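You operate a simulated robot arm through the tools that you are given. There is no shell and no other tool. Be economical: measure what you need, move in short steps, check, and stop when the job is done.

Carry out the task below with a simulated robot arm. There is one attempt and no reset: what you move stays moved.

## Task
Put things in order on the top of the sorting table. At the end: the grey pad stands where the pink card pack (marked "TREES") stood; the pink card pack stands where the brown sand glass stood; the teal eraser stands where the grey pad stood; the brown sand glass is on the small grey box; the yellow gel carton is on the silver round tray; whatever was shut is shut again. Leave all else as you found it, and nothing knocked over. Set down upright: sand glass, yellow gel carton.

The check looks at the end state, three seconds after you hand in, the way a careful person would. Anything else that was tipped, shoved, dropped, spilled or broken makes it a failure.

## Robot
A 6-joint arm with a two-finger parallel gripper, fixed in place. Base frame: the origin is at the foot of the arm, x ahead of it, y to its left, z up; the work surface is at about z = 660. Lengths are in mm, angles in rad, forces in N, time in s.
With the tool pointing down near the work surface it reaches from about 200 to 620 mm from the base axis. Its first joint turns from -1.152 to 1.152 rad. Payload 2.7 kg.
The TCP is the grasp point between the finger pads, 23 mm short of the fingertips. In the tool frame z runs along the fingers and y along their closing line. Largest opening 94 mm; finger width 38, thickness 10; the body of the gripper, 54 by 96 mm, starts 39 mm behind the TCP.
Orientation is that of the tool frame in the base frame, as a unit quaternion [w, x, y, z]. With the fingers straight down and closing along the base's y, the tool's x points along the base's -x, its y along +y and its z along -z.

## Interface
- The arm moves only by the tool nudge_tool. Its argument "moves" is a list of rows, each a list of 7 numbers: the shift along the tool's x, y, z in mm, then the turn, a rotation vector about the tool's x, y, z in rad, then the closure in counts, from 0 (fully open) to 255 (shut). In form: [[tx, ty, tz, rx, ry, rz, hand], ...]. A call has 1 to 12 rows; each row is the pose to reach, as a shift and turn from the pose commanded when the call began, along the tool's axes at that moment. A row lasts 0.2 s, in which the tool goes at most 50 mm and 0.15 rad; a call with a longer step from one row to the next is refused whole, and so is a gripper value outside its range. A pose out of reach is approached as far as the arm can. The call stops where the force on the tool passes 40 N (or 10 N more than at its start, if that is more) or the arm is blocked; 0.2 s more then pass. The fingers move at their own pace (about 45 mm/s each) and stop on an object; they squeeze with about 29 N. The grip force told is the motor's: it shows also when the fingers shut on nothing. Time passes only in rows, and 0.2 s behind the last, so rows that repeat a pose let the fingers close. The reply holds the time, the measured pose of the TCP, the force on the tool along the base axes, the opening and the grip force, in the units named above and with some noise, with the torque about the TCP (base axes, N m) and any sound that the robot's microphone picked up.
- Cameras (640 x 400 px; columns grow to the right, rows downward): "scene" is fixed at [66.8, -449.4, 1371.2]; the picture's right is [0.75, -0.67, 0.00], its down [-0.57, -0.64, -0.51] and it looks along [0.34, 0.38, -0.86] (base axes); focal length 362 px, centre (320, 200). "wrist" rides on the gripper at [86, 16, -75] in the tool frame; the picture's right is [-0.18, 0.98, 0.00], its down [-0.58, -0.11, -0.81] and it looks along [-0.79, -0.15, 0.59] (tool axes); focal length 243 px, centre (320, 200). There is no depth. A picture from a camera that has moved, and an enlarged one, comes with that camera's place and axes in the base frame and with its lens.
- camera(camera): a new picture of that camera. It takes no simulated time.
- close_up(camera, box): a new picture of the part [left, top, right, bottom] of that camera's present view, enlarged. It takes no simulated time.
- close_job(): hands the job in; it is judged then, once.

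Work in short steps. Places have to be worked out from the pictures, the camera data and where the tool is seen: move nearer, look again, correct. Check each grasp and each placing, and mend what went wrong. You have 120 turns and 68 pictures in all, those below and enlarged ones among them. Open the gripper and draw the arm clear of the work before you hand the job in, unless the task says otherwise; then end with one line.

The tools are called after "Call:" as name(argument=value, ...) on one line, values as JSON. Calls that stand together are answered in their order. nudge_tool: Moves the arm, as the interface text tells. Its arguments: {"type":"object","properties":{"moves":{"type":"array"}},"required":["moves"]} The other tools are called the same way: camera (camera) takes a picture; close_up (camera, box) takes an enlarged picture of a part of a camera's view; close_job () hands the job in.

At the start:

```text
time: 0.0
eef_pos: [340.2, -253.8, 992.1]
orientation: [0.0, 0.0, 1.0, -0.001]
contact_force: [0.0, 0.7, 0.3]
torque: [0.0, -0.01, -0.02]
grip_width: 93.9
finger_force: 0.0
```

scene: 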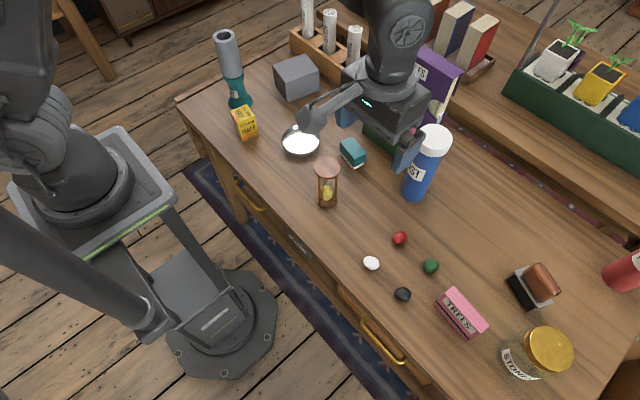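
wrist: 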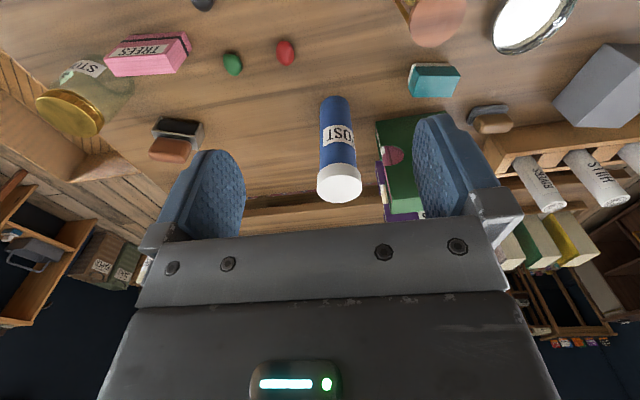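

The gripper hides part of the table, so I look at enlarged views first to find the grey pad and every object.

Call:
close_up(camera="scene", box=[170, 0, 490, 200])

Call:
close_up(camera="scene", box=[320, 200, 640, 400])

Call:
close_up(camera="wrist", box=[320, 0, 640, 200])

```text
2.00 times, centred on (330, 100) of scene
camera zoom: at [66.8, -449.4, 1371.2], right [0.75, -0.67, 0.0], down [-0.57, -0.64, -0.51], along [0.34, 0.38, -0.86], focal length 725 px, centre (300, 400)
```

zoom: 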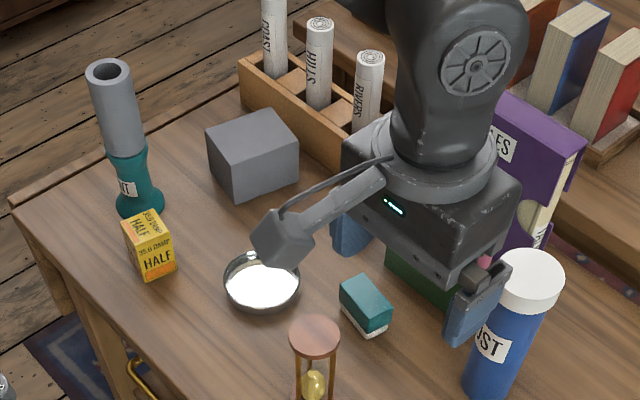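

```text
2.00 times, centred on (480, 300) of scene
camera zoom: at [66.8, -449.4, 1371.2], right [0.75, -0.67, 0.0], down [-0.57, -0.64, -0.51], along [0.34, 0.38, -0.86], focal length 725 px, centre (0, 0)
```

zoom: 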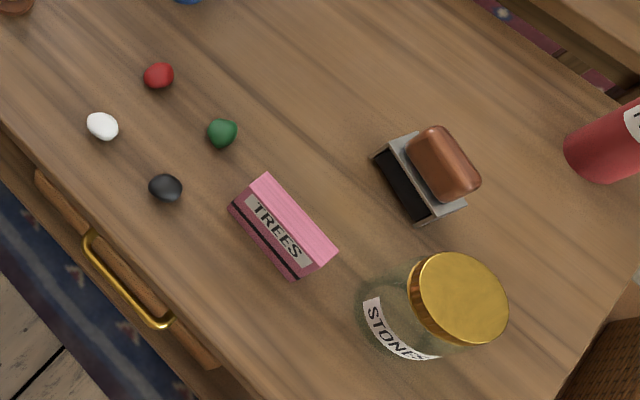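

```text
2.00 times, centred on (480, 100) of wrist
camera zoom: at [253.0, -237.8, 1066.7], right [0.18, 0.98, 0.0], down [0.58, -0.11, 0.81], along [0.79, -0.15, -0.59], focal length 485 px, centre (0, 400)
```

zoom: 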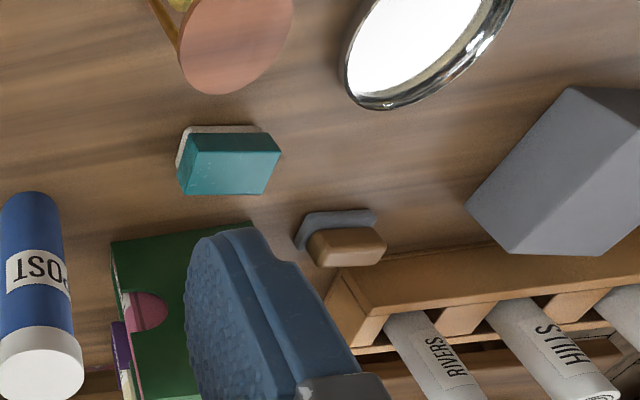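

I estimate these base-frame places (mm). All but the last are within reach:
- Sand glass at about (355,-150).
- Tray at about (423,25).
- Carton at about (333,138).
- Teal eraser at about (488,-97).
- Grey box at about (542,180).
- Grey pad at about (586,27).
- Pink pack at about (375,-506).
- A black-based block at about (530,-572), which is beyond reach.

I move behind and above the sand glass to look.

Call:
nudge_tool(moves=[[20, 30, 20, 0, 0, 0, 0], [40, 60, 40, 0, 0, 0, 0], [60, 90, 60, 0, 0, 0, 0], [80, 104, 80, 0, 0, 0, 0], [80, 104, 80, 0, 0, 0, 0]])

Call:
camera(camera="wrist")

Call:
camera(camera="scene")

```text
time: 1.2
eef_pos: [257.7, -150.5, 907.6]
orientation: [0.001, 0.001, 1.0, -0.001]
contact_force: [0.4, -0.4, -0.3]
torque: [0.0, 0.04, 0.0]
grip_width: 94.0
finger_force: 0.3
```

```text
62 pictures are left
camera wrist: at [171.2, -133.5, 983.3], right [0.18, 0.98, 0.0], down [0.58, -0.11, 0.81], along [0.79, -0.15, -0.59], focal length 243 px, centre (320, 200)
```

wrist: 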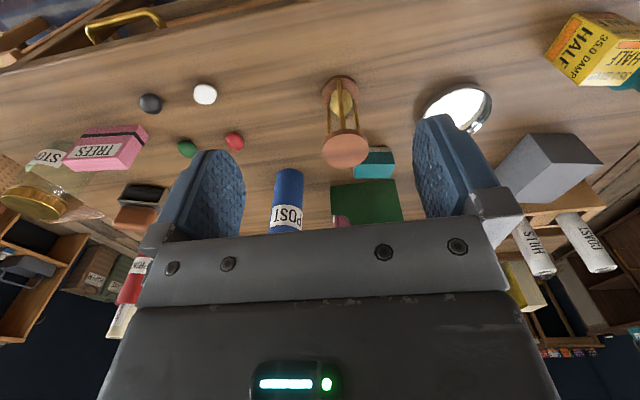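

```text
61 pictures are left
```

scene: 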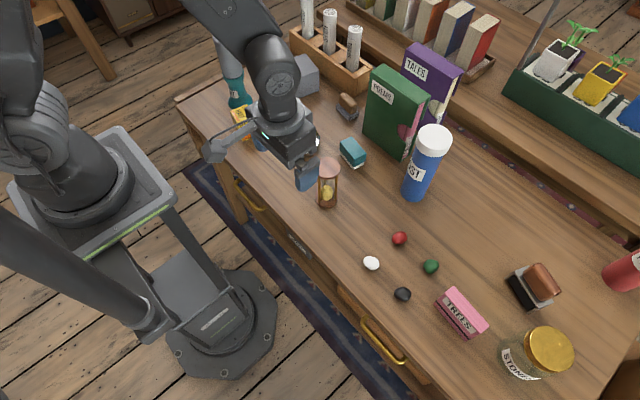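

The view is clear now. I enlarge the parts I need for exact positions.

Call:
close_up(camera="scene", box=[300, 80, 460, 180])

Call:
close_up(camera="scene", box=[280, 140, 408, 220])

Call:
close_up(camera="scene", box=[360, 220, 520, 360])

Call:
close_up(camera="wrist", box=[250, 60, 450, 200])

```text
4.00 times, centred on (380, 130) of scene
camera zoom: at [66.8, -449.4, 1371.2], right [0.75, -0.67, 0.0], down [-0.57, -0.64, -0.51], along [0.34, 0.38, -0.86], focal length 1450 px, centre (80, 480)
```

zoom: 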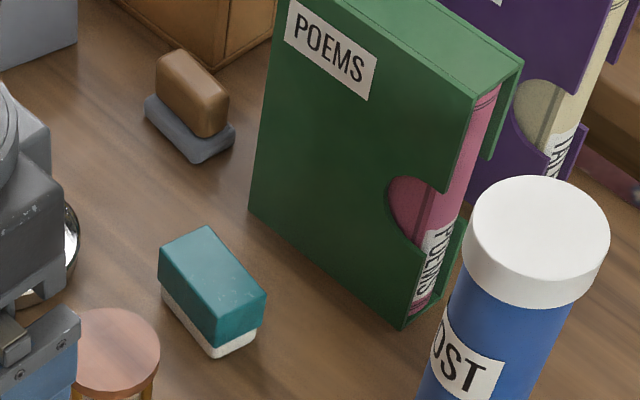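

```text
5.00 times, centred on (344, 180) of scene
camera zoom: at [66.8, -449.4, 1371.2], right [0.75, -0.67, 0.0], down [-0.57, -0.64, -0.51], along [0.34, 0.38, -0.86], focal length 1812 px, centre (200, 300)
```

zoom: 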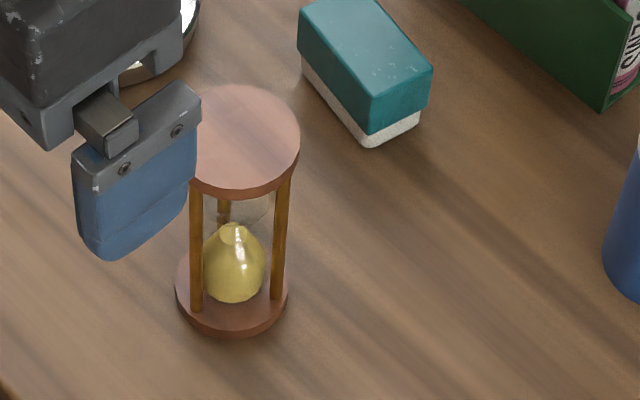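

```text
2.86 times, centred on (440, 290) of scene
camera zoom: at [66.8, -449.4, 1371.2], right [0.75, -0.67, 0.0], down [-0.57, -0.64, -0.51], along [0.34, 0.38, -0.86], focal length 1036 px, centre (-23, -57)
```

zoom: 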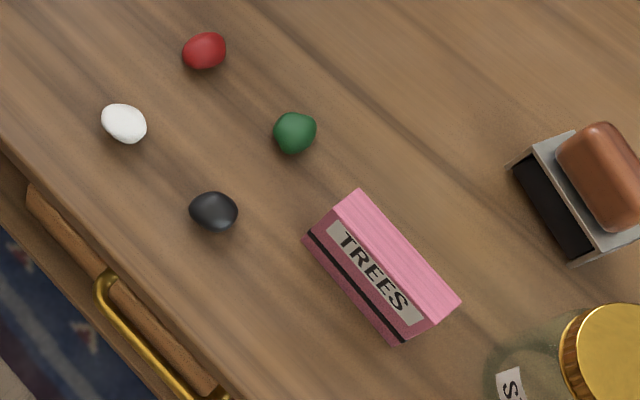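

```text
2.86 times, centred on (350, 130) of wrist
camera zoom: at [171.2, -133.5, 983.3], right [0.18, 0.98, 0.0], down [0.58, -0.11, 0.81], along [0.79, -0.15, -0.59], focal length 693 px, centre (234, 400)
```

zoom: 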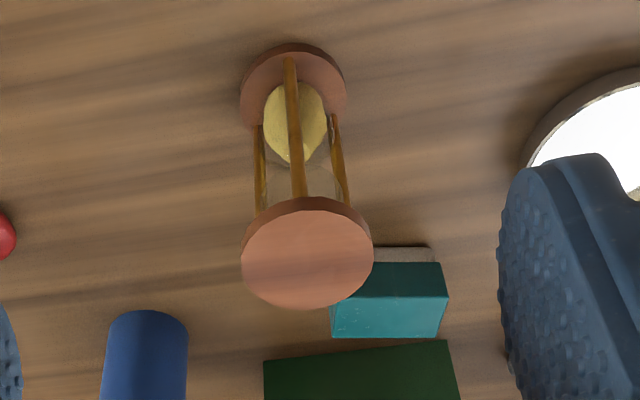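

The sand glass is about 51 mm in diameter and 128 mm tall, and I put it near (354,-141). I move above it with the fingers on either side and check.

Call:
nudge_tool(moves=[[-40, 4, 20, 0, 0, 0, 0], [-80, 9, 40, 0, 0, 0, 0], [-96, 9, 60, 0, 0, 0, 0], [-96, 9, 60, 0, 0, 0, 0], [-96, 9, 60, 0, 0, 0, 0]])

Call:
camera(camera="wrist")

```text
time: 2.4
eef_pos: [355.3, -140.7, 851.1]
orientation: [0.0, 0.0, 1.0, -0.002]
contact_force: [0.4, -1.0, -0.5]
torque: [0.02, -0.02, -0.02]
grip_width: 94.0
finger_force: 0.0
```

```text
56 pictures are left
camera wrist: at [269.7, -124.4, 926.4], right [0.18, 0.98, 0.0], down [0.58, -0.11, 0.81], along [0.79, -0.15, -0.59], focal length 243 px, centre (320, 200)
```

wrist: 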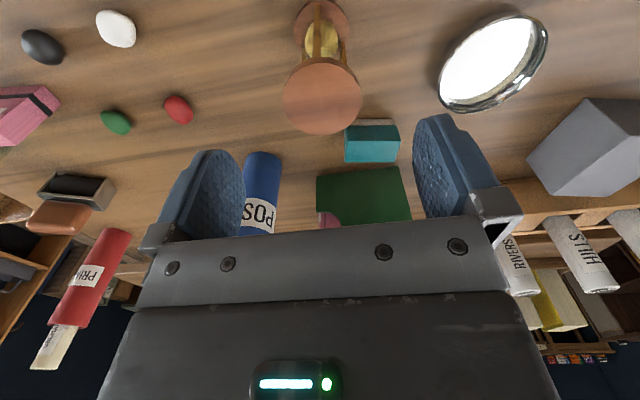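

Combining the views, the glass is at about (356,-140) with its top near z≈776. I go down around the top disc and close.

Call:
nudge_tool(moves=[[0, 0, 30, 0, 0, 0, 0], [0, 0, 60, 0, 0, 0, 0], [0, 0, 88, 0, 0, 0, 0], [0, 0, 88, 0, 0, 0, 0]])

Call:
camera(camera="wrist")

```text
time: 3.4
eef_pos: [355.9, -139.9, 766.6]
orientation: [0.0, 0.0, 1.0, -0.001]
contact_force: [0.6, 0.5, 0.5]
torque: [0.0, -0.02, 0.0]
grip_width: 94.0
finger_force: 0.1
```

```text
55 pictures are left
camera wrist: at [269.1, -124.2, 840.0], right [0.18, 0.98, 0.0], down [0.58, -0.11, 0.81], along [0.79, -0.15, -0.59], focal length 243 px, centre (320, 200)
```

wrist: 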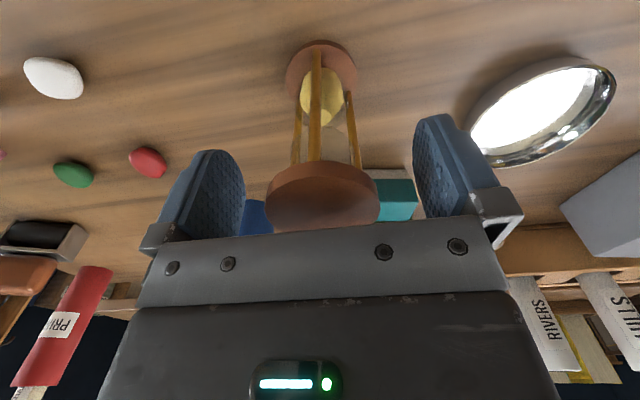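

The disc is centred between the fingers to within a few mm. I close the gripper.

Call:
nudge_tool(moves=[[2, 1, 0, 0, 0, 0, 255], [2, 1, 0, 0, 0, 0, 255], [2, 1, 0, 0, 0, 0, 255], [2, 1, 0, 0, 0, 0, 255], [2, 1, 0, 0, 0, 0, 255]])

Call:
camera(camera="wrist")

```text
time: 4.6
eef_pos: [352.8, -139.5, 763.8]
orientation: [-0.001, 0.0, 1.0, -0.001]
contact_force: [-0.5, -0.2, 0.1]
torque: [0.02, -0.03, 0.01]
grip_width: 51.3
finger_force: 28.6
```

```text
54 pictures are left
camera wrist: at [266.7, -123.3, 839.7], right [0.18, 0.98, 0.0], down [0.58, -0.11, 0.81], along [0.79, -0.15, -0.59], focal length 243 px, centre (320, 200)
```

wrist: 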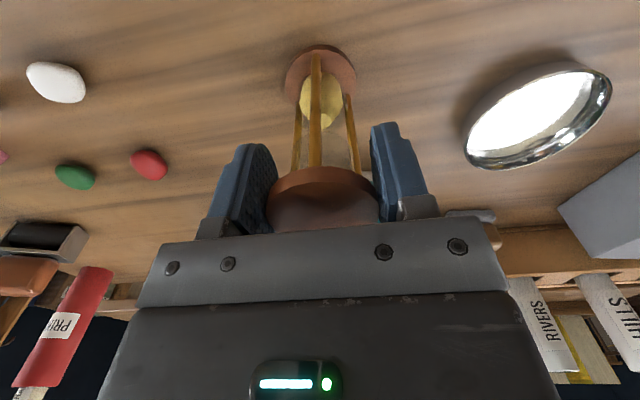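

The grip is good (51.3 mm, at x 354, y -139.8 for later). I lift, then move toward the grey box and look.

Call:
nudge_tool(moves=[[0, 0, -30, 0, 0, 0, 255], [0, 0, -70, 0, 0, 0, 255], [0, 0, -110, 0, 0, 0, 255], [0, 0, -140, 0, 0, 0, 255], [-10, 40, -140, 0, 0, 0, 255], [-20, 85, -140, 0, 0, 0, 255], [-30, 130, -140, 0, 0, 0, 255], [-36, 170, -140, 0, 0, 0, 255], [-46, 200, -140, 0, 0, 0, 255], [-46, 200, -140, 0, 0, 0, 255]])

Call:
camera(camera="wrist")

Call:
camera(camera="scene")

```text
time: 6.8
eef_pos: [397.3, 59.4, 902.1]
orientation: [0.0, -0.001, 1.0, 0.0]
contact_force: [0.1, 0.0, -1.7]
torque: [0.0, 0.03, -0.02]
grip_width: 51.1
finger_force: 29.0
```

```text
53 pictures are left
camera wrist: at [311.9, 76.4, 977.5], right [0.18, 0.98, 0.0], down [0.58, -0.11, 0.81], along [0.79, -0.15, -0.59], focal length 243 px, centre (320, 200)
```

wrist: 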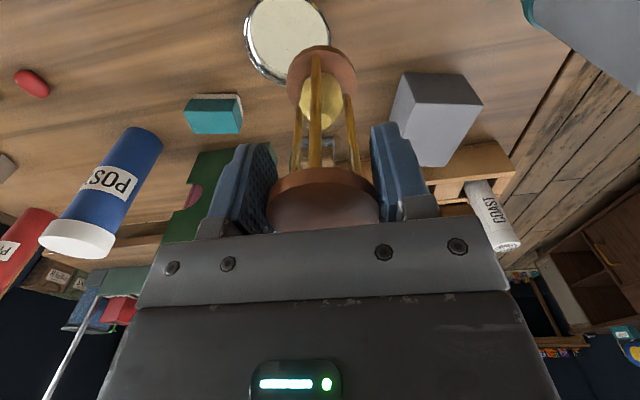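

```text
52 pictures are left
```

scene: 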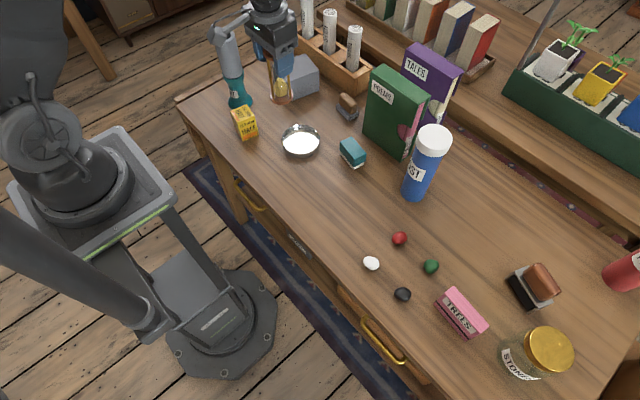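

The glass hangs straight. I enlarge the grey box to get its top height and centre.

Call:
close_up(camera="wrist", box=[370, 50, 530, 180])

Call:
close_up(camera="scene", box=[220, 30, 380, 160])

```text
3.08 times, centred on (450, 115) of wrist
camera zoom: at [311.9, 76.4, 977.5], right [0.18, 0.98, 0.0], down [0.58, -0.11, 0.81], along [0.79, -0.15, -0.59], focal length 746 px, centre (-80, 462)
```

zoom: 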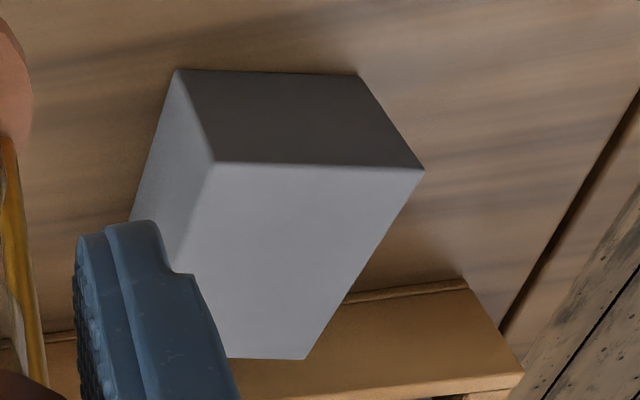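

```text
3.08 times, centred on (300, 95) of scene
camera zoom: at [66.8, -449.4, 1371.2], right [0.75, -0.67, 0.0], down [-0.57, -0.64, -0.51], along [0.34, 0.38, -0.86], focal length 1115 px, centre (382, 523)
```

zoom: 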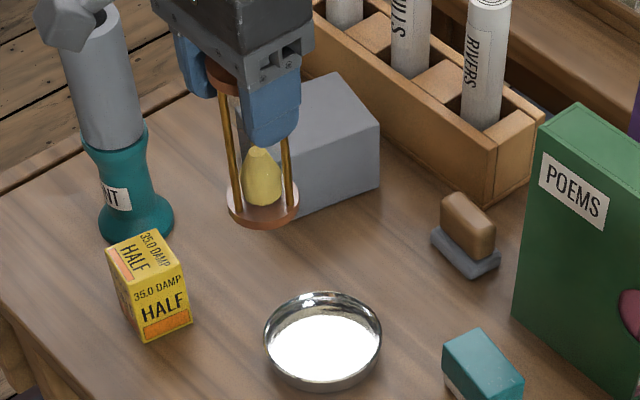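

The box top comes out at z≈730, centred at about (539,180) and roughly 76×99 mm. I carry the glass above it, stopping about 10 mm short of touching.

Call:
nudge_tool(moves=[[-35, 30, 0, 0, 0, 0, 255], [-70, 60, 0, 0, 0, 0, 255], [-105, 90, 0, 0, 0, 0, 255], [-137, 120, 0, 0, 0, 0, 255], [-137, 120, 30, 0, 0, 0, 255], [-137, 120, 60, 0, 0, 0, 255], [-137, 120, 60, 0, 0, 0, 255]])

Call:
close_up(camera="scene", box=[220, 10, 380, 110])

Call:
camera(camera="wrist")

```text
time: 8.4
eef_pos: [535.8, 178.4, 842.8]
orientation: [0.0, 0.0, 1.0, -0.001]
contact_force: [-0.2, 0.2, -1.0]
torque: [0.03, 0.03, 0.0]
grip_width: 51.2
finger_force: 29.4
```

```text
4.00 times, centred on (300, 60) of scene
camera zoom: at [66.8, -449.4, 1371.2], right [0.75, -0.67, 0.0], down [-0.57, -0.64, -0.51], along [0.34, 0.38, -0.86], focal length 1450 px, centre (400, 760)
```

zoom: 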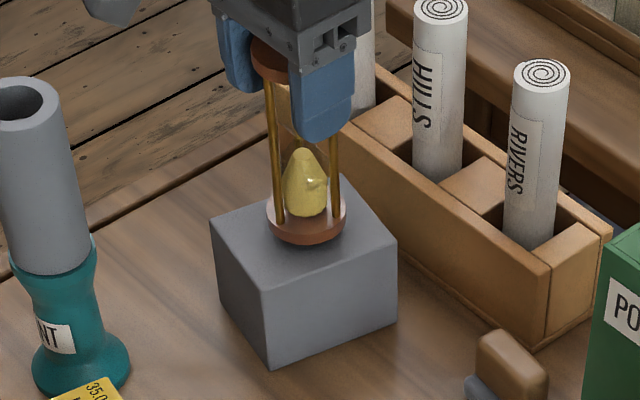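

```text
48 pictures are left
camera wrist: at [448.5, 193.9, 918.8], right [0.18, 0.98, 0.0], down [0.58, -0.11, 0.81], along [0.79, -0.15, -0.59], focal length 243 px, centre (320, 200)
```

wrist: 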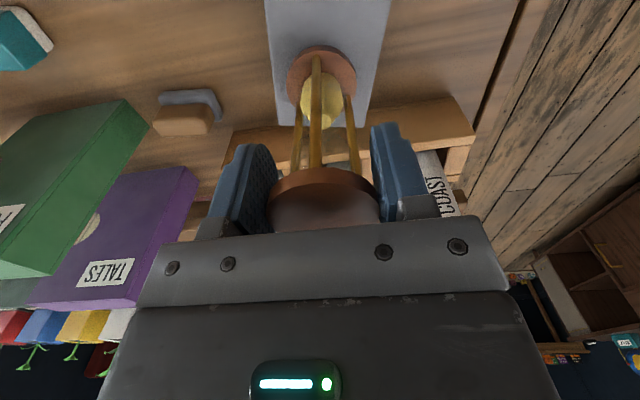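

The glass is centred above the box, so I lower it in small steps and watch the force.

Call:
nudge_tool(moves=[[0, 0, 3, 0, 0, 0, 255], [0, 0, 6, 0, 0, 0, 255], [0, 0, 8, 0, 0, 0, 255], [0, 0, 8, 0, 0, 0, 255]])

```text
time: 9.4
eef_pos: [536.4, 178.1, 833.6]
orientation: [0.0, -0.001, 1.0, -0.001]
contact_force: [0.2, 0.4, -2.0]
torque: [-0.01, -0.01, 0.0]
grip_width: 51.2
finger_force: 29.0
```

Call:
nudge_tool(moves=[[0, 0, 1, 0, 0, 0, 255], [0, 0, 2, 0, 0, 0, 255], [0, 0, 2, 0, 0, 0, 255]])

Call:
close_up(camera="scene", box=[260, 30, 340, 80])

```text
time: 10.2
eef_pos: [537.5, 179.2, 835.0]
orientation: [0.001, -0.001, 1.0, 0.0]
contact_force: [-5.4, -2.7, 14.9]
torque: [-0.11, 0.48, 0.02]
grip_width: 51.4
finger_force: 29.6
```

```text
8.00 times, centred on (300, 55) of scene
camera zoom: at [66.4, -449.6, 1371.2], right [0.75, -0.67, 0.0], down [-0.57, -0.64, -0.51], along [0.34, 0.38, -0.86], focal length 2900 px, centre (480, 1360)
```

zoom: 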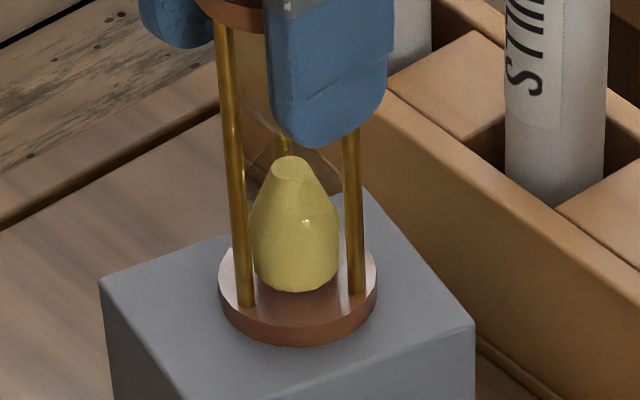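

Contact: 15 N upward. I ease back 1 mm, open and then rise.

Call:
nudge_tool(moves=[[0, 0, -1, 0, 0, 0, 255], [0, 0, -1, 0, 0, 0, 200], [0, 0, -1, 0, 0, 0, 100], [0, 0, -1, 0, 0, 0, 0], [0, 0, -1, 0, 0, 0, 0], [0, 0, -1, 0, 0, 0, 0], [0, 0, -30, 0, 0, 0, 0], [0, 0, -70, 0, 0, 0, 0], [0, 0, -110, 0, 0, 0, 0], [0, 0, -110, 0, 0, 0, 0]])

Call:
close_up(camera="scene", box=[220, 10, 380, 110])

```text
time: 12.4
eef_pos: [537.4, 178.5, 945.4]
orientation: [0.0, -0.001, 1.0, -0.001]
contact_force: [0.1, -0.5, -0.1]
torque: [-0.03, -0.03, -0.01]
grip_width: 94.0
finger_force: 0.1
```

```text
4.00 times, centred on (300, 60) of scene
camera zoom: at [66.8, -449.4, 1371.2], right [0.75, -0.67, 0.0], down [-0.57, -0.64, -0.51], along [0.34, 0.38, -0.86], focal length 1450 px, centre (400, 760)
```

zoom: 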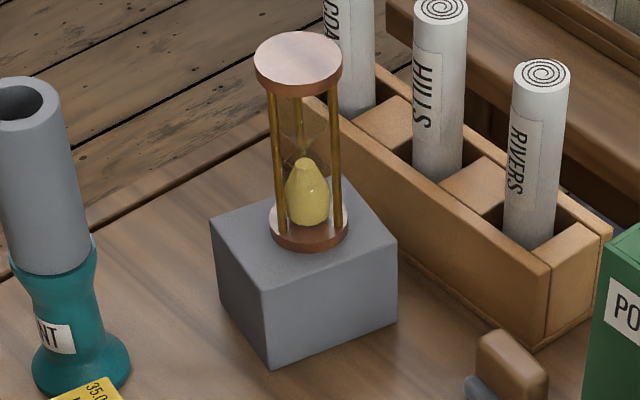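

The sand glass stands centred on the grey box. Next is the pink pack, at about (364,-502). It is thin along x, so I turn the tool about 90° while travelling over.

Call:
nudge_tool(moves=[[16, -44, 2, 0, 0, 0.131, 0], [33, -89, 4, 0, 0, 0.262, 0], [50, -133, 6, 0, 0, 0.393, 0], [67, -178, 8, 0, 0, 0.524, 0], [83, -222, 10, 0, 0, 0.654, 0], [100, -267, 12, 0, 0, 0.785, 0], [117, -311, 14, 0, 0, 0.916, 0], [133, -356, 16, 0, 0, 1.047, 0], [150, -400, 18, 0, 0, 1.178, 0], [167, -445, 20, 0, 0, 1.309, 0], [183, -489, 22, 0, 0, 1.44, 0], [200, -534, 24, 0, 0, 1.571, 0]])

Call:
camera(camera="wrist")

```text
time: 15.0
eef_pos: [337.0, -350.4, 919.9]
orientation: [0.0, 0.708, 0.706, 0.0]
contact_force: [0.5, -0.3, 1.0]
torque: [0.02, 0.0, -0.02]
grip_width: 94.0
finger_force: 0.0
```

```text
45 pictures are left
camera wrist: at [353.9, -264.4, 995.2], right [0.98, -0.19, 0.0], down [-0.11, -0.58, 0.81], along [-0.15, -0.79, -0.59], focal length 243 px, centre (320, 200)
```

wrist: 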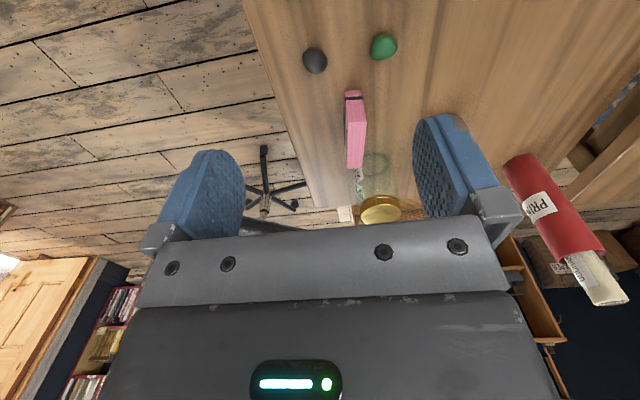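

The pack stands on its long edge, and the glass jar is just beyond it. I enlarge.

Call:
close_up(camera="wrist", box=[290, 70, 450, 230])

```text
2.50 times, centred on (370, 150) of wrist
camera zoom: at [353.9, -264.4, 995.2], right [0.98, -0.19, 0.0], down [-0.11, -0.58, 0.81], along [-0.15, -0.79, -0.59], focal length 606 px, centre (195, 325)
```

zoom: 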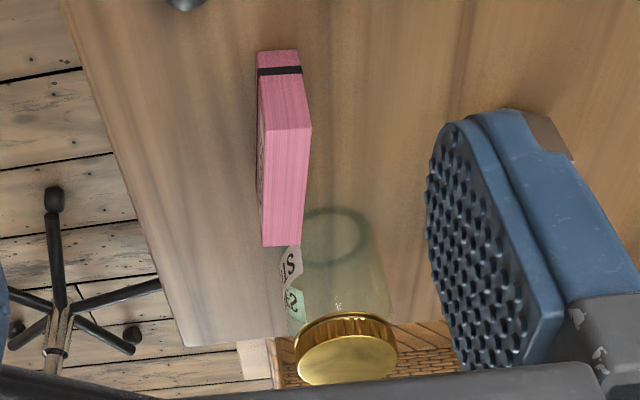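

The pack measures about 86×23×72 mm, centred at (360.5,-501.5), with its long axis 0.10 rad off y. I move above it with that turn.

Call:
nudge_tool(moves=[[-36, 6, 30, 0, 0, 0.05, 0], [-73, 12, 60, 0, 0, 0.103, 0], [-110, 18, 90, 0, 0, 0.103, 0], [-146, 23.5, 120, 0, 0, 0.103, 0], [-146, 23.5, 140, 0, 0, 0.103, 0], [-146, 23.5, 140, 0, 0, 0.103, 0]])

Call:
camera(camera="wrist")

```text
time: 16.4
eef_pos: [357.5, -498.7, 777.8]
orientation: [0.0, 0.743, 0.669, 0.0]
contact_force: [0.6, -0.3, 0.1]
torque: [0.01, 0.04, -0.02]
grip_width: 94.0
finger_force: 0.1
```

```text
43 pictures are left
camera wrist: at [383.1, -414.3, 852.7], right [0.96, -0.28, 0.0], down [-0.17, -0.57, 0.81], along [-0.23, -0.77, -0.59], focal length 243 px, centre (320, 200)
```

wrist: 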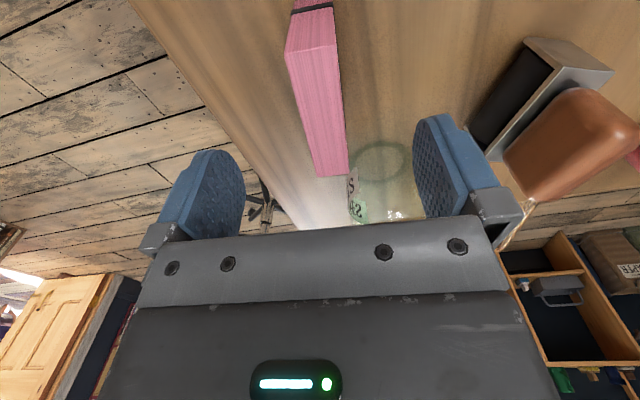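

The pack is centred between the fingers, with the axis perhaps 0.03 rad further round. I go down to z≈710 and grip.

Call:
nudge_tool(moves=[[0, 0, 25, 0, 0, 0.03, 0], [0, 0, 50, 0, 0, 0.03, 0], [0, 0, 70, 0, 0, 0.03, 0], [0, 0, 70, 0, 0, 0.03, 0], [0, 0, 70, 0, 0, 0.03, 255], [0, 0, 70, 0, 0, 0.03, 255], [0, 0, 70, 0, 0, 0.03, 255], [0, 0, 70, 0, 0, 0.03, 255], [0, 0, 70, 0, 0, 0.03, 255], [0, 0, 70, 0, 0, 0.03, 255]])

Call:
camera(camera="wrist")

```text
time: 18.6
eef_pos: [359.7, -501.8, 708.4]
orientation: [0.0, 0.753, 0.658, 0.0]
contact_force: [0.0, 0.4, 0.0]
torque: [0.02, -0.05, -0.05]
grip_width: 23.6
finger_force: 28.9
```

```text
42 pictures are left
camera wrist: at [387.2, -418.0, 783.2], right [0.95, -0.31, 0.0], down [-0.19, -0.56, 0.81], along [-0.25, -0.77, -0.59], focal length 243 px, centre (320, 200)
```

wrist: 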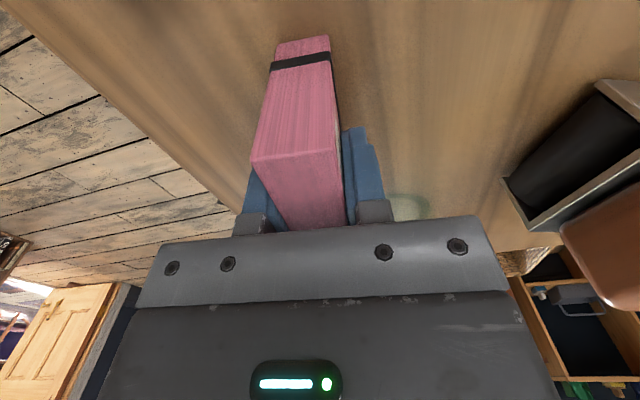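

The pack is gripped (23.6 mm). Its centre is at about (360,-503). I lift it and carry it to the sand glass's old place at (354,-140).

Call:
nudge_tool(moves=[[0, 0, -30, 0, 0, 0, 255], [0, 0, -70, 0, 0, 0, 255], [45, -7, -70, 0, 0, 0, 255], [90, -14, -70, 0, 0, 0, 255], [135, -21, -70, 0, 0, 0, 255], [180, -28, -70, 0, 0, 0, 255], [225, -35, -70, 0, 0, 0, 255], [270, -42, -70, 0, 0, 0, 255], [315, -48, -70, 0, 0, 0, 255], [358.7, -54.9, -70, 0, 0, 0, 255], [358.7, -54.9, -70, 0, 0, 0, 255]])

Call:
camera(camera="scene")

Call:
camera(camera="wrist")

```text
time: 21.0
eef_pos: [353.1, -132.6, 780.6]
orientation: [0.0, 0.752, 0.659, -0.001]
contact_force: [1.0, -0.1, -1.3]
torque: [0.03, 0.01, 0.0]
grip_width: 23.7
finger_force: 29.0
```

```text
41 pictures are left
```

scene: 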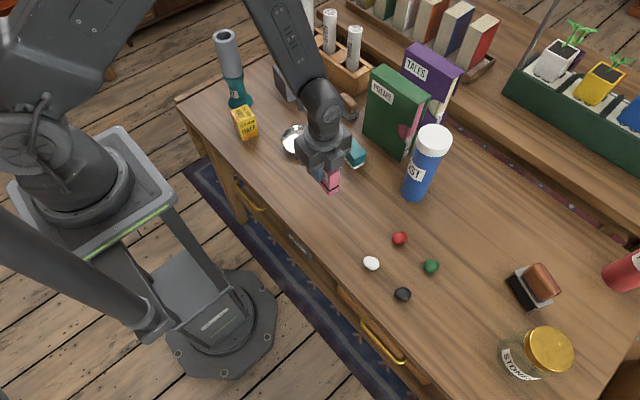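

```text
40 pictures are left
camera wrist: at [381.9, -50.0, 854.3], right [0.95, -0.31, 0.0], down [-0.19, -0.56, 0.81], along [-0.25, -0.77, -0.59], focal length 243 px, centre (320, 200)
```

wrist: 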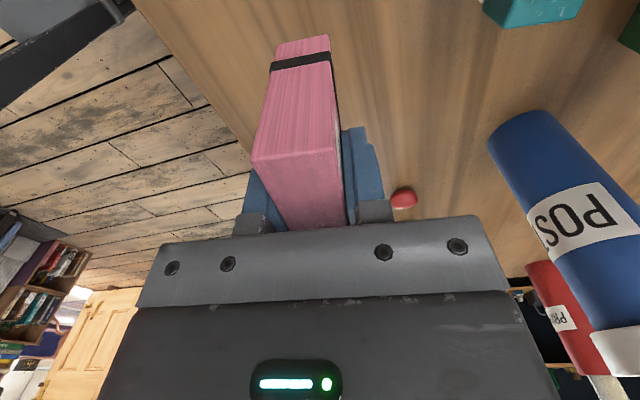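

All clear below. I lower to just above the table, then finish gently.

Call:
nudge_tool(moves=[[0, 0, 30, 0, 0, 0, 255], [0, 0, 60, 0, 0, 0, 255], [0, 0, 66, 0, 0, 0, 255], [0, 0, 69, 0, 0, 0, 255], [0, 0, 69, 0, 0, 0, 255]])

```text
time: 22.2
eef_pos: [353.0, -137.9, 710.4]
orientation: [0.001, 0.752, 0.659, 0.0]
contact_force: [0.1, 0.6, -0.4]
torque: [-0.04, -0.01, 0.02]
grip_width: 23.6
finger_force: 29.2
```

Call:
nudge_tool(moves=[[0, 0, 1, 0, 0, 0, 255], [0, 0, 1.5, 0, 0, 0, 255], [0, 0, 1.5, 0, 0, 0, 255]])

```text
time: 23.0
eef_pos: [352.4, -138.6, 708.6]
orientation: [0.001, 0.753, 0.658, -0.001]
contact_force: [-0.6, -1.4, -1.2]
torque: [0.0, -0.01, -0.01]
grip_width: 23.7
finger_force: 29.0
```

No contact yet, so I go a bit lower.

Call:
nudge_tool(moves=[[0, 0, 1, 0, 0, 0, 255], [0, 0, 1, 0, 0, 0, 255]])

```text
time: 23.6
eef_pos: [352.8, -136.7, 708.0]
orientation: [0.001, 0.753, 0.658, -0.001]
contact_force: [-1.5, -1.7, 2.4]
torque: [-0.06, 0.07, -0.04]
grip_width: 23.6
finger_force: 29.2
```

Light contact now (2.4 N up). I open, rise and look.

Call:
nudge_tool(moves=[[0, 0, 0, 0, 0, 0, 200], [0, 0, 0, 0, 0, 0, 100], [0, 0, 0, 0, 0, 0, 0], [0, 0, 0, 0, 0, 0, 0], [0, 0, 0, 0, 0, 0, 0], [0, 0, -30, 0, 0, 0, 0], [0, 0, -70, 0, 0, 0, 0], [0, 0, -110, 0, 0, 0, 0], [0, 0, -150, 0, 0, 0, 0], [0, 0, -190, 0, 0, 0, 0], [0, 0, -190, 0, 0, 0, 0]])

Call:
camera(camera="wrist")

```text
time: 26.0
eef_pos: [354.3, -138.4, 898.5]
orientation: [0.001, 0.753, 0.658, -0.001]
contact_force: [-0.3, -0.5, -0.4]
torque: [0.01, 0.01, 0.01]
grip_width: 94.0
finger_force: 0.0
```

```text
39 pictures are left
camera wrist: at [382.0, -54.5, 972.8], right [0.95, -0.31, 0.0], down [-0.19, -0.56, 0.81], along [-0.25, -0.77, -0.59], focal length 243 px, centre (320, 200)
```

wrist: 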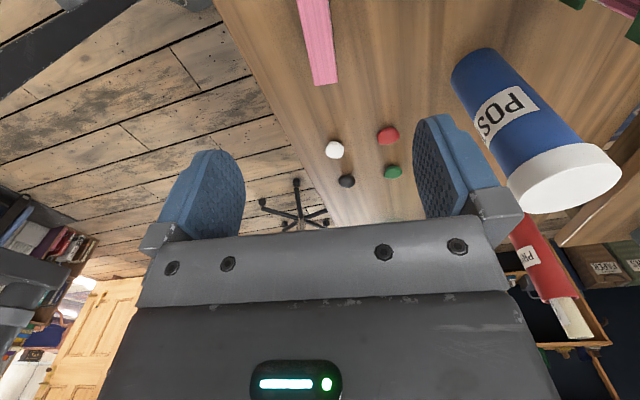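

The pack stands upright at the new place. Now the grey pad: I estimate (585,20), about 54×34 mm, long along y and turned about 0.15 rad. I turn the tool back and move to view it.

Call:
nudge_tool(moves=[[16, 8, 0, 0, 0, -0.142, 0], [32, 17, 0, 0, 0, -0.283, 0], [48, 25, 0, 0, 0, -0.424, 0], [65, 34, 0, 0, 0, -0.566, 0], [81, 42, 5, 0, 0, -0.707, 0], [97, 51, 10, 0, 0, -0.849, 0], [113, 59, 15, 0, 0, -0.99, 0], [130, 68, 20, 0, 0, -1.132, 0], [146, 76, 25, 0, 0, -1.273, 0], [162, 85, 30, 0, 0, -1.415, 0], [178, 93.1, 40, 0, 0, -1.556, 0], [178, 93.1, 40, 0, 0, -1.556, 0]])

Call:
camera(camera="wrist")

Call:
camera(camera="scene")

```text
time: 28.6
eef_pos: [469.2, 26.2, 856.6]
orientation: [0.0, 0.074, 0.997, -0.001]
contact_force: [-0.6, -0.1, 0.5]
torque: [0.01, 0.02, 0.01]
grip_width: 94.3
finger_force: 0.1
```

```text
38 pictures are left
camera wrist: at [385.4, 54.8, 932.6], right [0.33, 0.95, 0.0], down [0.56, -0.19, 0.81], along [0.76, -0.26, -0.59], focal length 243 px, centre (320, 200)
```

wrist: 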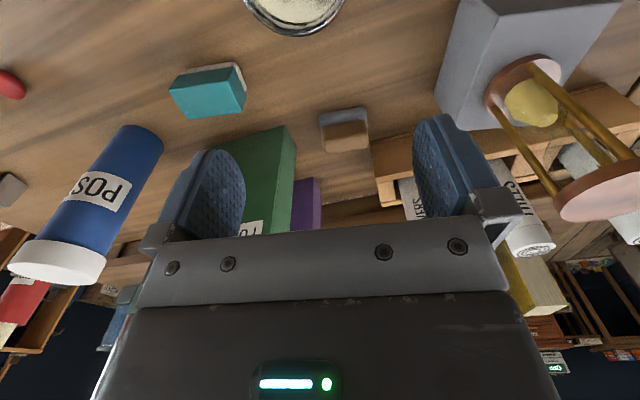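

```text
37 pictures are left
```

scene: 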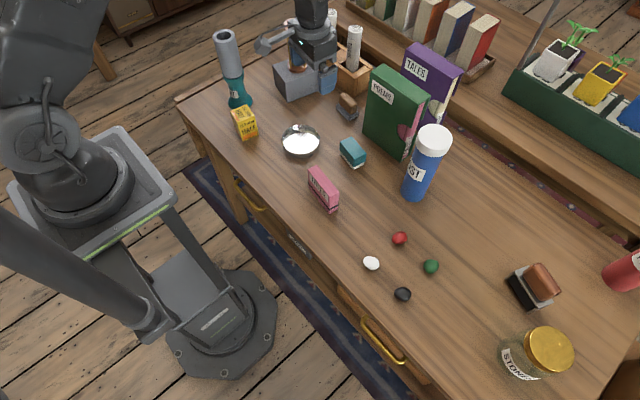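

Call:
close_up(camera="wrist", box=[290, 80, 410, 180])

Call:
close_up(camera="wrist", box=[150, 40, 270, 140])

```text
4.00 times, centred on (350, 130) of wrist
camera zoom: at [385.4, 54.8, 932.6], right [0.33, 0.95, 0.0], down [0.56, -0.19, 0.81], along [0.76, -0.26, -0.59], focal length 970 px, centre (200, 480)
```

zoom: 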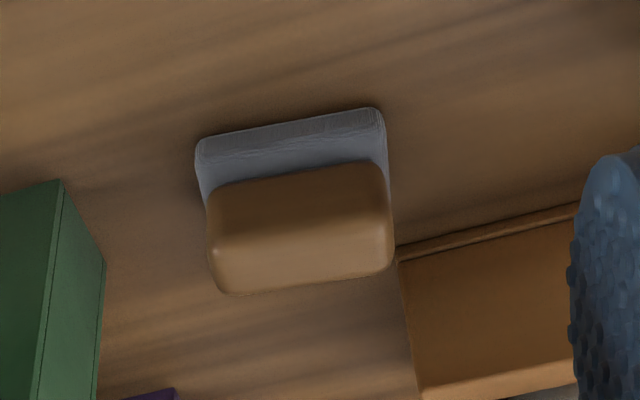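

```text
4.00 times, centred on (210, 90) of wrist
camera zoom: at [385.4, 54.8, 932.6], right [0.33, 0.95, 0.0], down [0.56, -0.19, 0.81], along [0.76, -0.26, -0.59], focal length 970 px, centre (760, 640)
```

zoom: 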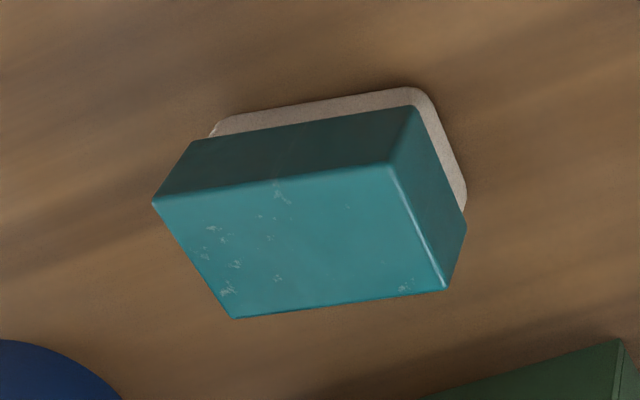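

The pad is about 59×35 mm with a handle reaching to z≈698, centred at (584,20) and turned about 0.12 rad. I move over it, then partly down, and check.

Call:
nudge_tool(moves=[[-40, 3, 10, 0, 0, -0.01, 0], [-80, 6, 30, 0, 0, -0.02, 0], [-113.8, 9.9, 60, 0, 0, -0.03, 0], [-113.8, 9.9, 90, 0, 0, -0.03, 0], [-113.8, 9.9, 110, 0, 0, -0.03, 0], [-113.8, 9.9, 110, 0, 0, -0.03, 0]])

Call:
camera(camera="wrist")

```text
time: 30.0
eef_pos: [587.4, 19.7, 749.4]
orientation: [0.001, 0.06, 0.998, -0.001]
contact_force: [0.0, 0.6, -0.6]
torque: [-0.03, -0.04, 0.02]
grip_width: 93.9
finger_force: 0.1
```

```text
34 pictures are left
camera wrist: at [502.9, 45.4, 823.8], right [0.3, 0.95, 0.0], down [0.56, -0.18, 0.81], along [0.77, -0.24, -0.59], focal length 243 px, centre (320, 200)
```

wrist: 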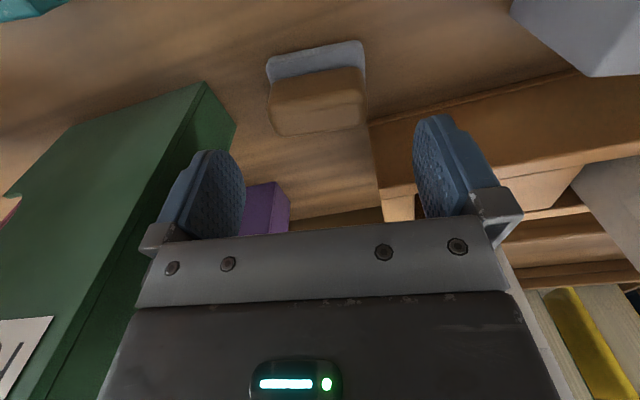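

The handle is centred between the fingers with clearance to the book and rack. I go down to z≈694 and close.

Call:
nudge_tool(moves=[[0, -1, 20, 0, 0, 0, 0], [0, -1, 40, 0, 0, 0, 0], [0, -1, 54, 0, 0, 0, 0], [0, -1, 54, 0, 0, 0, 0], [0, -1, 54, 0, 0, 0, 255], [0, -1, 54, 0, 0, 0, 255], [0, -1, 54, 0, 0, 0, 255], [0, -1, 54, 0, 0, 0, 255], [0, -1, 54, 0, 0, 0, 255]])

Call:
camera(camera="wrist")

```text
time: 32.0
eef_pos: [583.9, 18.0, 694.9]
orientation: [0.0, 0.06, 0.998, -0.001]
contact_force: [0.5, 0.4, -0.3]
torque: [-0.04, 0.02, 0.01]
grip_width: 59.1
finger_force: 28.7
```

```text
33 pictures are left
camera wrist: at [499.7, 44.1, 768.6], right [0.3, 0.95, 0.0], down [0.56, -0.18, 0.81], along [0.77, -0.24, -0.59], focal length 243 px, centre (320, 200)
```

wrist: 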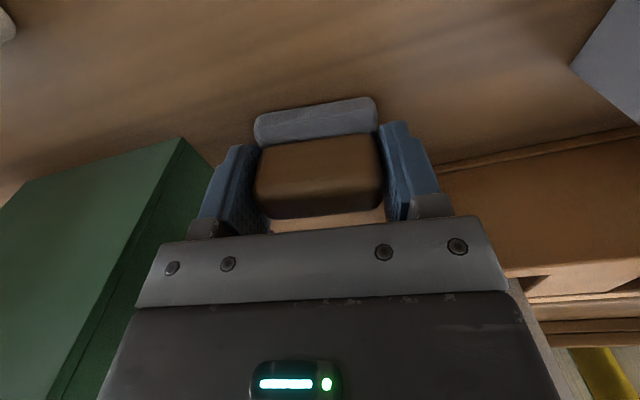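

The grip holds at 59 mm. I lift straight up, then draw back in x away from the books.

Call:
nudge_tool(moves=[[0, 0, -25, 0, 0, 0, 255], [0, 0, -65, 0, 0, 0, 255], [0, 0, -110, 0, 0, 0, 255], [0, 0, -155, 0, 0, 0, 255], [40, -9, -155, 0, 0, 0, 255], [80, -19, -155, 0, 0, 0, 255], [120, -28, -155, 0, 0, 0, 255], [160.6, -38.2, -155, 0, 0, 0, 255], [160.6, -38.2, -155, 0, 0, 0, 255]])

Call:
camera(camera="scene")

```text
time: 34.0
eef_pos: [419.8, 0.3, 849.3]
orientation: [0.0, 0.059, 0.998, -0.001]
contact_force: [0.3, -0.1, -0.2]
torque: [0.01, 0.03, 0.01]
grip_width: 59.0
finger_force: 28.9
```

```text
32 pictures are left
```

scene: 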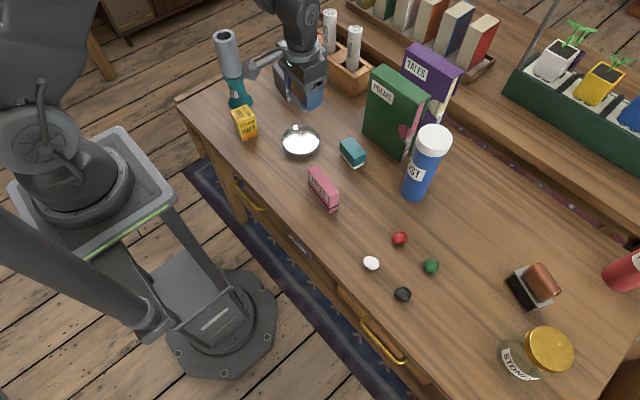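

The pad is held. I travel to the pink pack's old place, above (361,-502).

Call:
nudge_tool(moves=[[0, -46, 0, 0, 0, 0, 255], [0, -92, 0, 0, 0, 0, 255], [0, -138, 0, 0, 0, 0, 255], [0, -184, 0, 0, 0, 0, 255], [0, -230, 0, 0, 0, 0, 255], [0, -276, 0, 0, 0, 0, 255], [0, -322, 0, 0, 0, 0, 255], [0, -368, 0, 0, 0, 0, 255], [0, -414, 10, 0, 0, 0, 255], [0, -459, 25, 0, 0, 0, 255], [-0.6, -500, 40, 0, 0, 0, 255], [-0.6, -505.5, 70, 0, 0, 0, 255]])

Call:
camera(camera="scene")

Call:
camera(camera="wrist")

```text
time: 36.6
eef_pos: [357.4, -504.0, 779.7]
orientation: [0.0, 0.059, 0.998, 0.0]
contact_force: [0.5, -0.3, -0.5]
torque: [0.01, -0.01, -0.02]
grip_width: 59.0
finger_force: 28.9
```

```text
31 pictures are left
```

scene: 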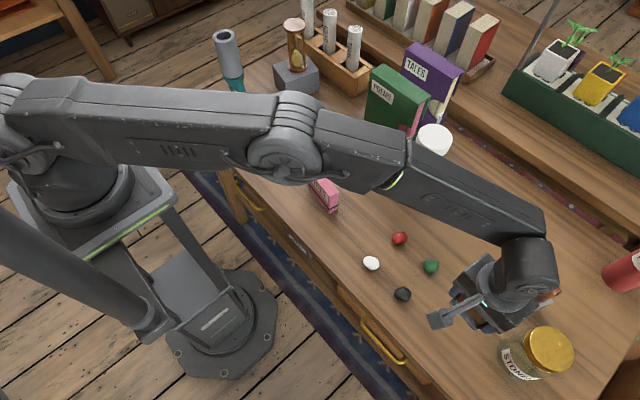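

```text
30 pictures are left
camera wrist: at [272.2, -477.2, 854.7], right [0.3, 0.95, 0.0], down [0.56, -0.18, 0.81], along [0.77, -0.24, -0.59], focal length 243 px, centre (320, 200)
```

wrist: 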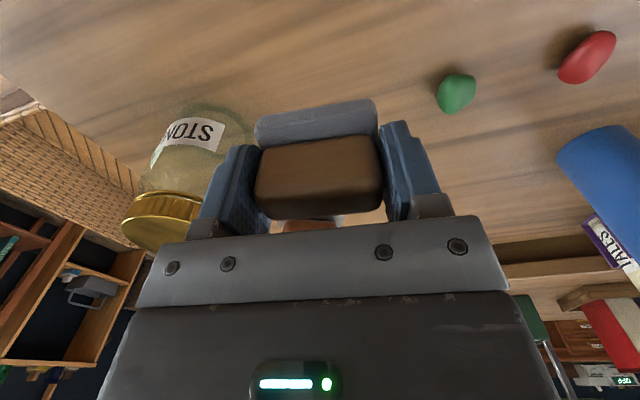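

Clearance to the jar looks fine. I lower the pad, slowly at the end.

Call:
nudge_tool(moves=[[0, 0, 30, 0, 0, 0, 255], [0, 0, 60, 0, 0, 0, 255], [0, 0, 77, 0, 0, 0, 255], [0, 0, 82, 0, 0, 0, 255], [0, 0, 84, 0, 0, 0, 255], [0, 0, 84, 0, 0, 0, 255]])

```text
time: 38.0
eef_pos: [360.4, -500.5, 696.6]
orientation: [0.0, 0.06, 0.998, 0.0]
contact_force: [-0.1, 0.7, -0.6]
torque: [-0.01, 0.01, 0.01]
grip_width: 58.5
finger_force: 29.0
```

Call:
nudge_tool(moves=[[0, 0, 1, 0, 0, 0, 255], [0, 0, 2, 0, 0, 0, 255], [0, 0, 2, 0, 0, 0, 255]])

```text
time: 38.8
eef_pos: [360.0, -500.8, 693.8]
orientation: [0.0, 0.059, 0.998, -0.001]
contact_force: [-0.9, -0.6, 0.0]
torque: [0.03, -0.03, 0.0]
grip_width: 59.0
finger_force: 29.3
```

Call:
nudge_tool(moves=[[0, 0, 1, 0, 0, 0, 255], [0, 0, 1, 0, 0, 0, 255]])

```text
time: 39.4
eef_pos: [361.0, -501.8, 695.0]
orientation: [0.002, 0.06, 0.998, -0.001]
contact_force: [0.5, 0.6, 3.2]
torque: [0.11, -0.04, -0.01]
grip_width: 59.3
finger_force: 28.6
```

Light contact (3 N). I open partly to keep clear of the jar, then rise and look.

Call:
nudge_tool(moves=[[0, 0, 0, 0, 0, 0, 50], [0, 0, 0, 0, 0, 0, 50], [0, 0, 0, 0, 0, 0, 50], [0, 0, -25, 0, 0, 0, 50], [0, 0, -65, 0, 0, 0, 50], [0, 0, -105, 0, 0, 0, 50], [0, 0, -150, 0, 0, 0, 50], [20, 45, -150, 0, 0, 0, 0], [40, 90, -150, 0, 0, 0, 0], [40, 135, -150, 0, 0, 0, 0], [40, 180, -150, 0, 0, 0, 0], [40, 225, -150, 0, 0, 0, 0]])

Call:
close_up(camera="scene", box=[360, 220, 600, 390])

```text
time: 42.0
eef_pos: [347.5, -275.2, 841.8]
orientation: [0.0, 0.059, 0.998, -0.001]
contact_force: [-1.3, 0.2, 0.0]
torque: [-0.06, 0.01, 0.0]
grip_width: 93.9
finger_force: 0.0
```

```text
2.35 times, centred on (480, 305) of scene
camera zoom: at [66.7, -449.4, 1371.2], right [0.75, -0.67, 0.0], down [-0.57, -0.64, -0.51], along [0.34, 0.38, -0.86], focal length 853 px, centre (-56, -47)
```

zoom: 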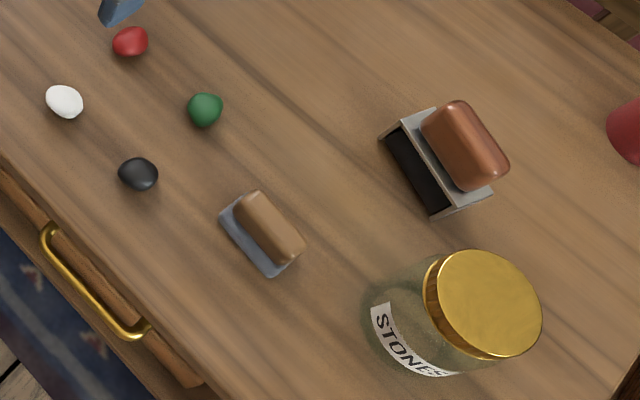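

The grey pad stands where the pack was. Next is the teal eraser, about 64×35×35 mm, centred at (483.5,-105) and turned about 0.17 rad. I move above it and check.

Call:
nudge_tool(moves=[[-22, 36, 0, 0, 0, 0.03, 0], [-45, 72, 0, 0, 0, 0.057, 0], [-68, 109, 0, 0, 0, 0.057, 0], [-91, 146, 0, 0, 0, 0.057, 0], [-114.6, 183.8, 20, 0, 0, 0.057, 0], [-114.6, 183.8, 60, 0, 0, 0.057, 0], [-114.6, 183.8, 88, 0, 0, 0.057, 0], [-114.6, 183.8, 88, 0, 0, 0.057, 0]])

Call:
camera(camera="wrist")

```text
time: 43.8
eef_pos: [479.8, -105.0, 754.9]
orientation: [0.0, 0.088, 0.996, -0.002]
contact_force: [-0.4, 0.4, -0.2]
torque: [0.0, -0.02, 0.0]
grip_width: 94.2
finger_force: 0.0
```

```text
28 pictures are left
camera wrist: at [398.8, -73.7, 830.1], right [0.35, 0.94, 0.0], down [0.55, -0.21, 0.81], along [0.75, -0.29, -0.59], focal length 243 px, centre (320, 200)
```

wrist: 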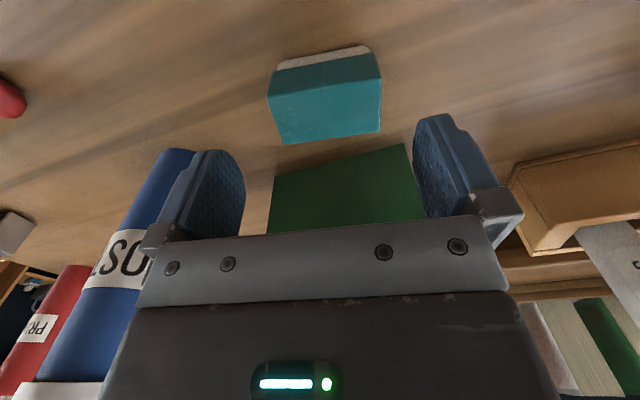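

The eraser is at about (485,-102). I correct slightly, go down to z≈692 and close.

Call:
nudge_tool(moves=[[-1, 2, 20, 0, 0, 0, 0], [-1, 2, 45, 0, 0, 0, 0], [-1, 2, 62, 0, 0, 0, 0], [-1, 2, 62, 0, 0, 0, 0], [-1, 2, 62, 0, 0, 0, 255], [-1, 2, 62, 0, 0, 0, 255], [-1, 2, 62, 0, 0, 0, 255], [-1, 2, 62, 0, 0, 0, 255], [-1, 2, 62, 0, 0, 0, 255]])

Call:
camera(camera="wrist")

```text
time: 45.8
eef_pos: [480.7, -102.6, 692.4]
orientation: [0.0, 0.088, 0.996, -0.001]
contact_force: [0.3, 0.2, -0.6]
torque: [-0.01, -0.01, -0.01]
grip_width: 61.6
finger_force: 29.5
```

```text
27 pictures are left
camera wrist: at [399.2, -72.0, 767.5], right [0.35, 0.94, 0.0], down [0.55, -0.21, 0.81], along [0.75, -0.29, -0.59], focal length 243 px, centre (320, 200)
```

wrist: 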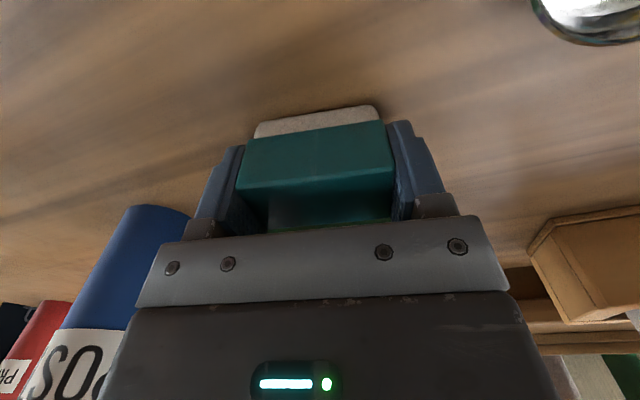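

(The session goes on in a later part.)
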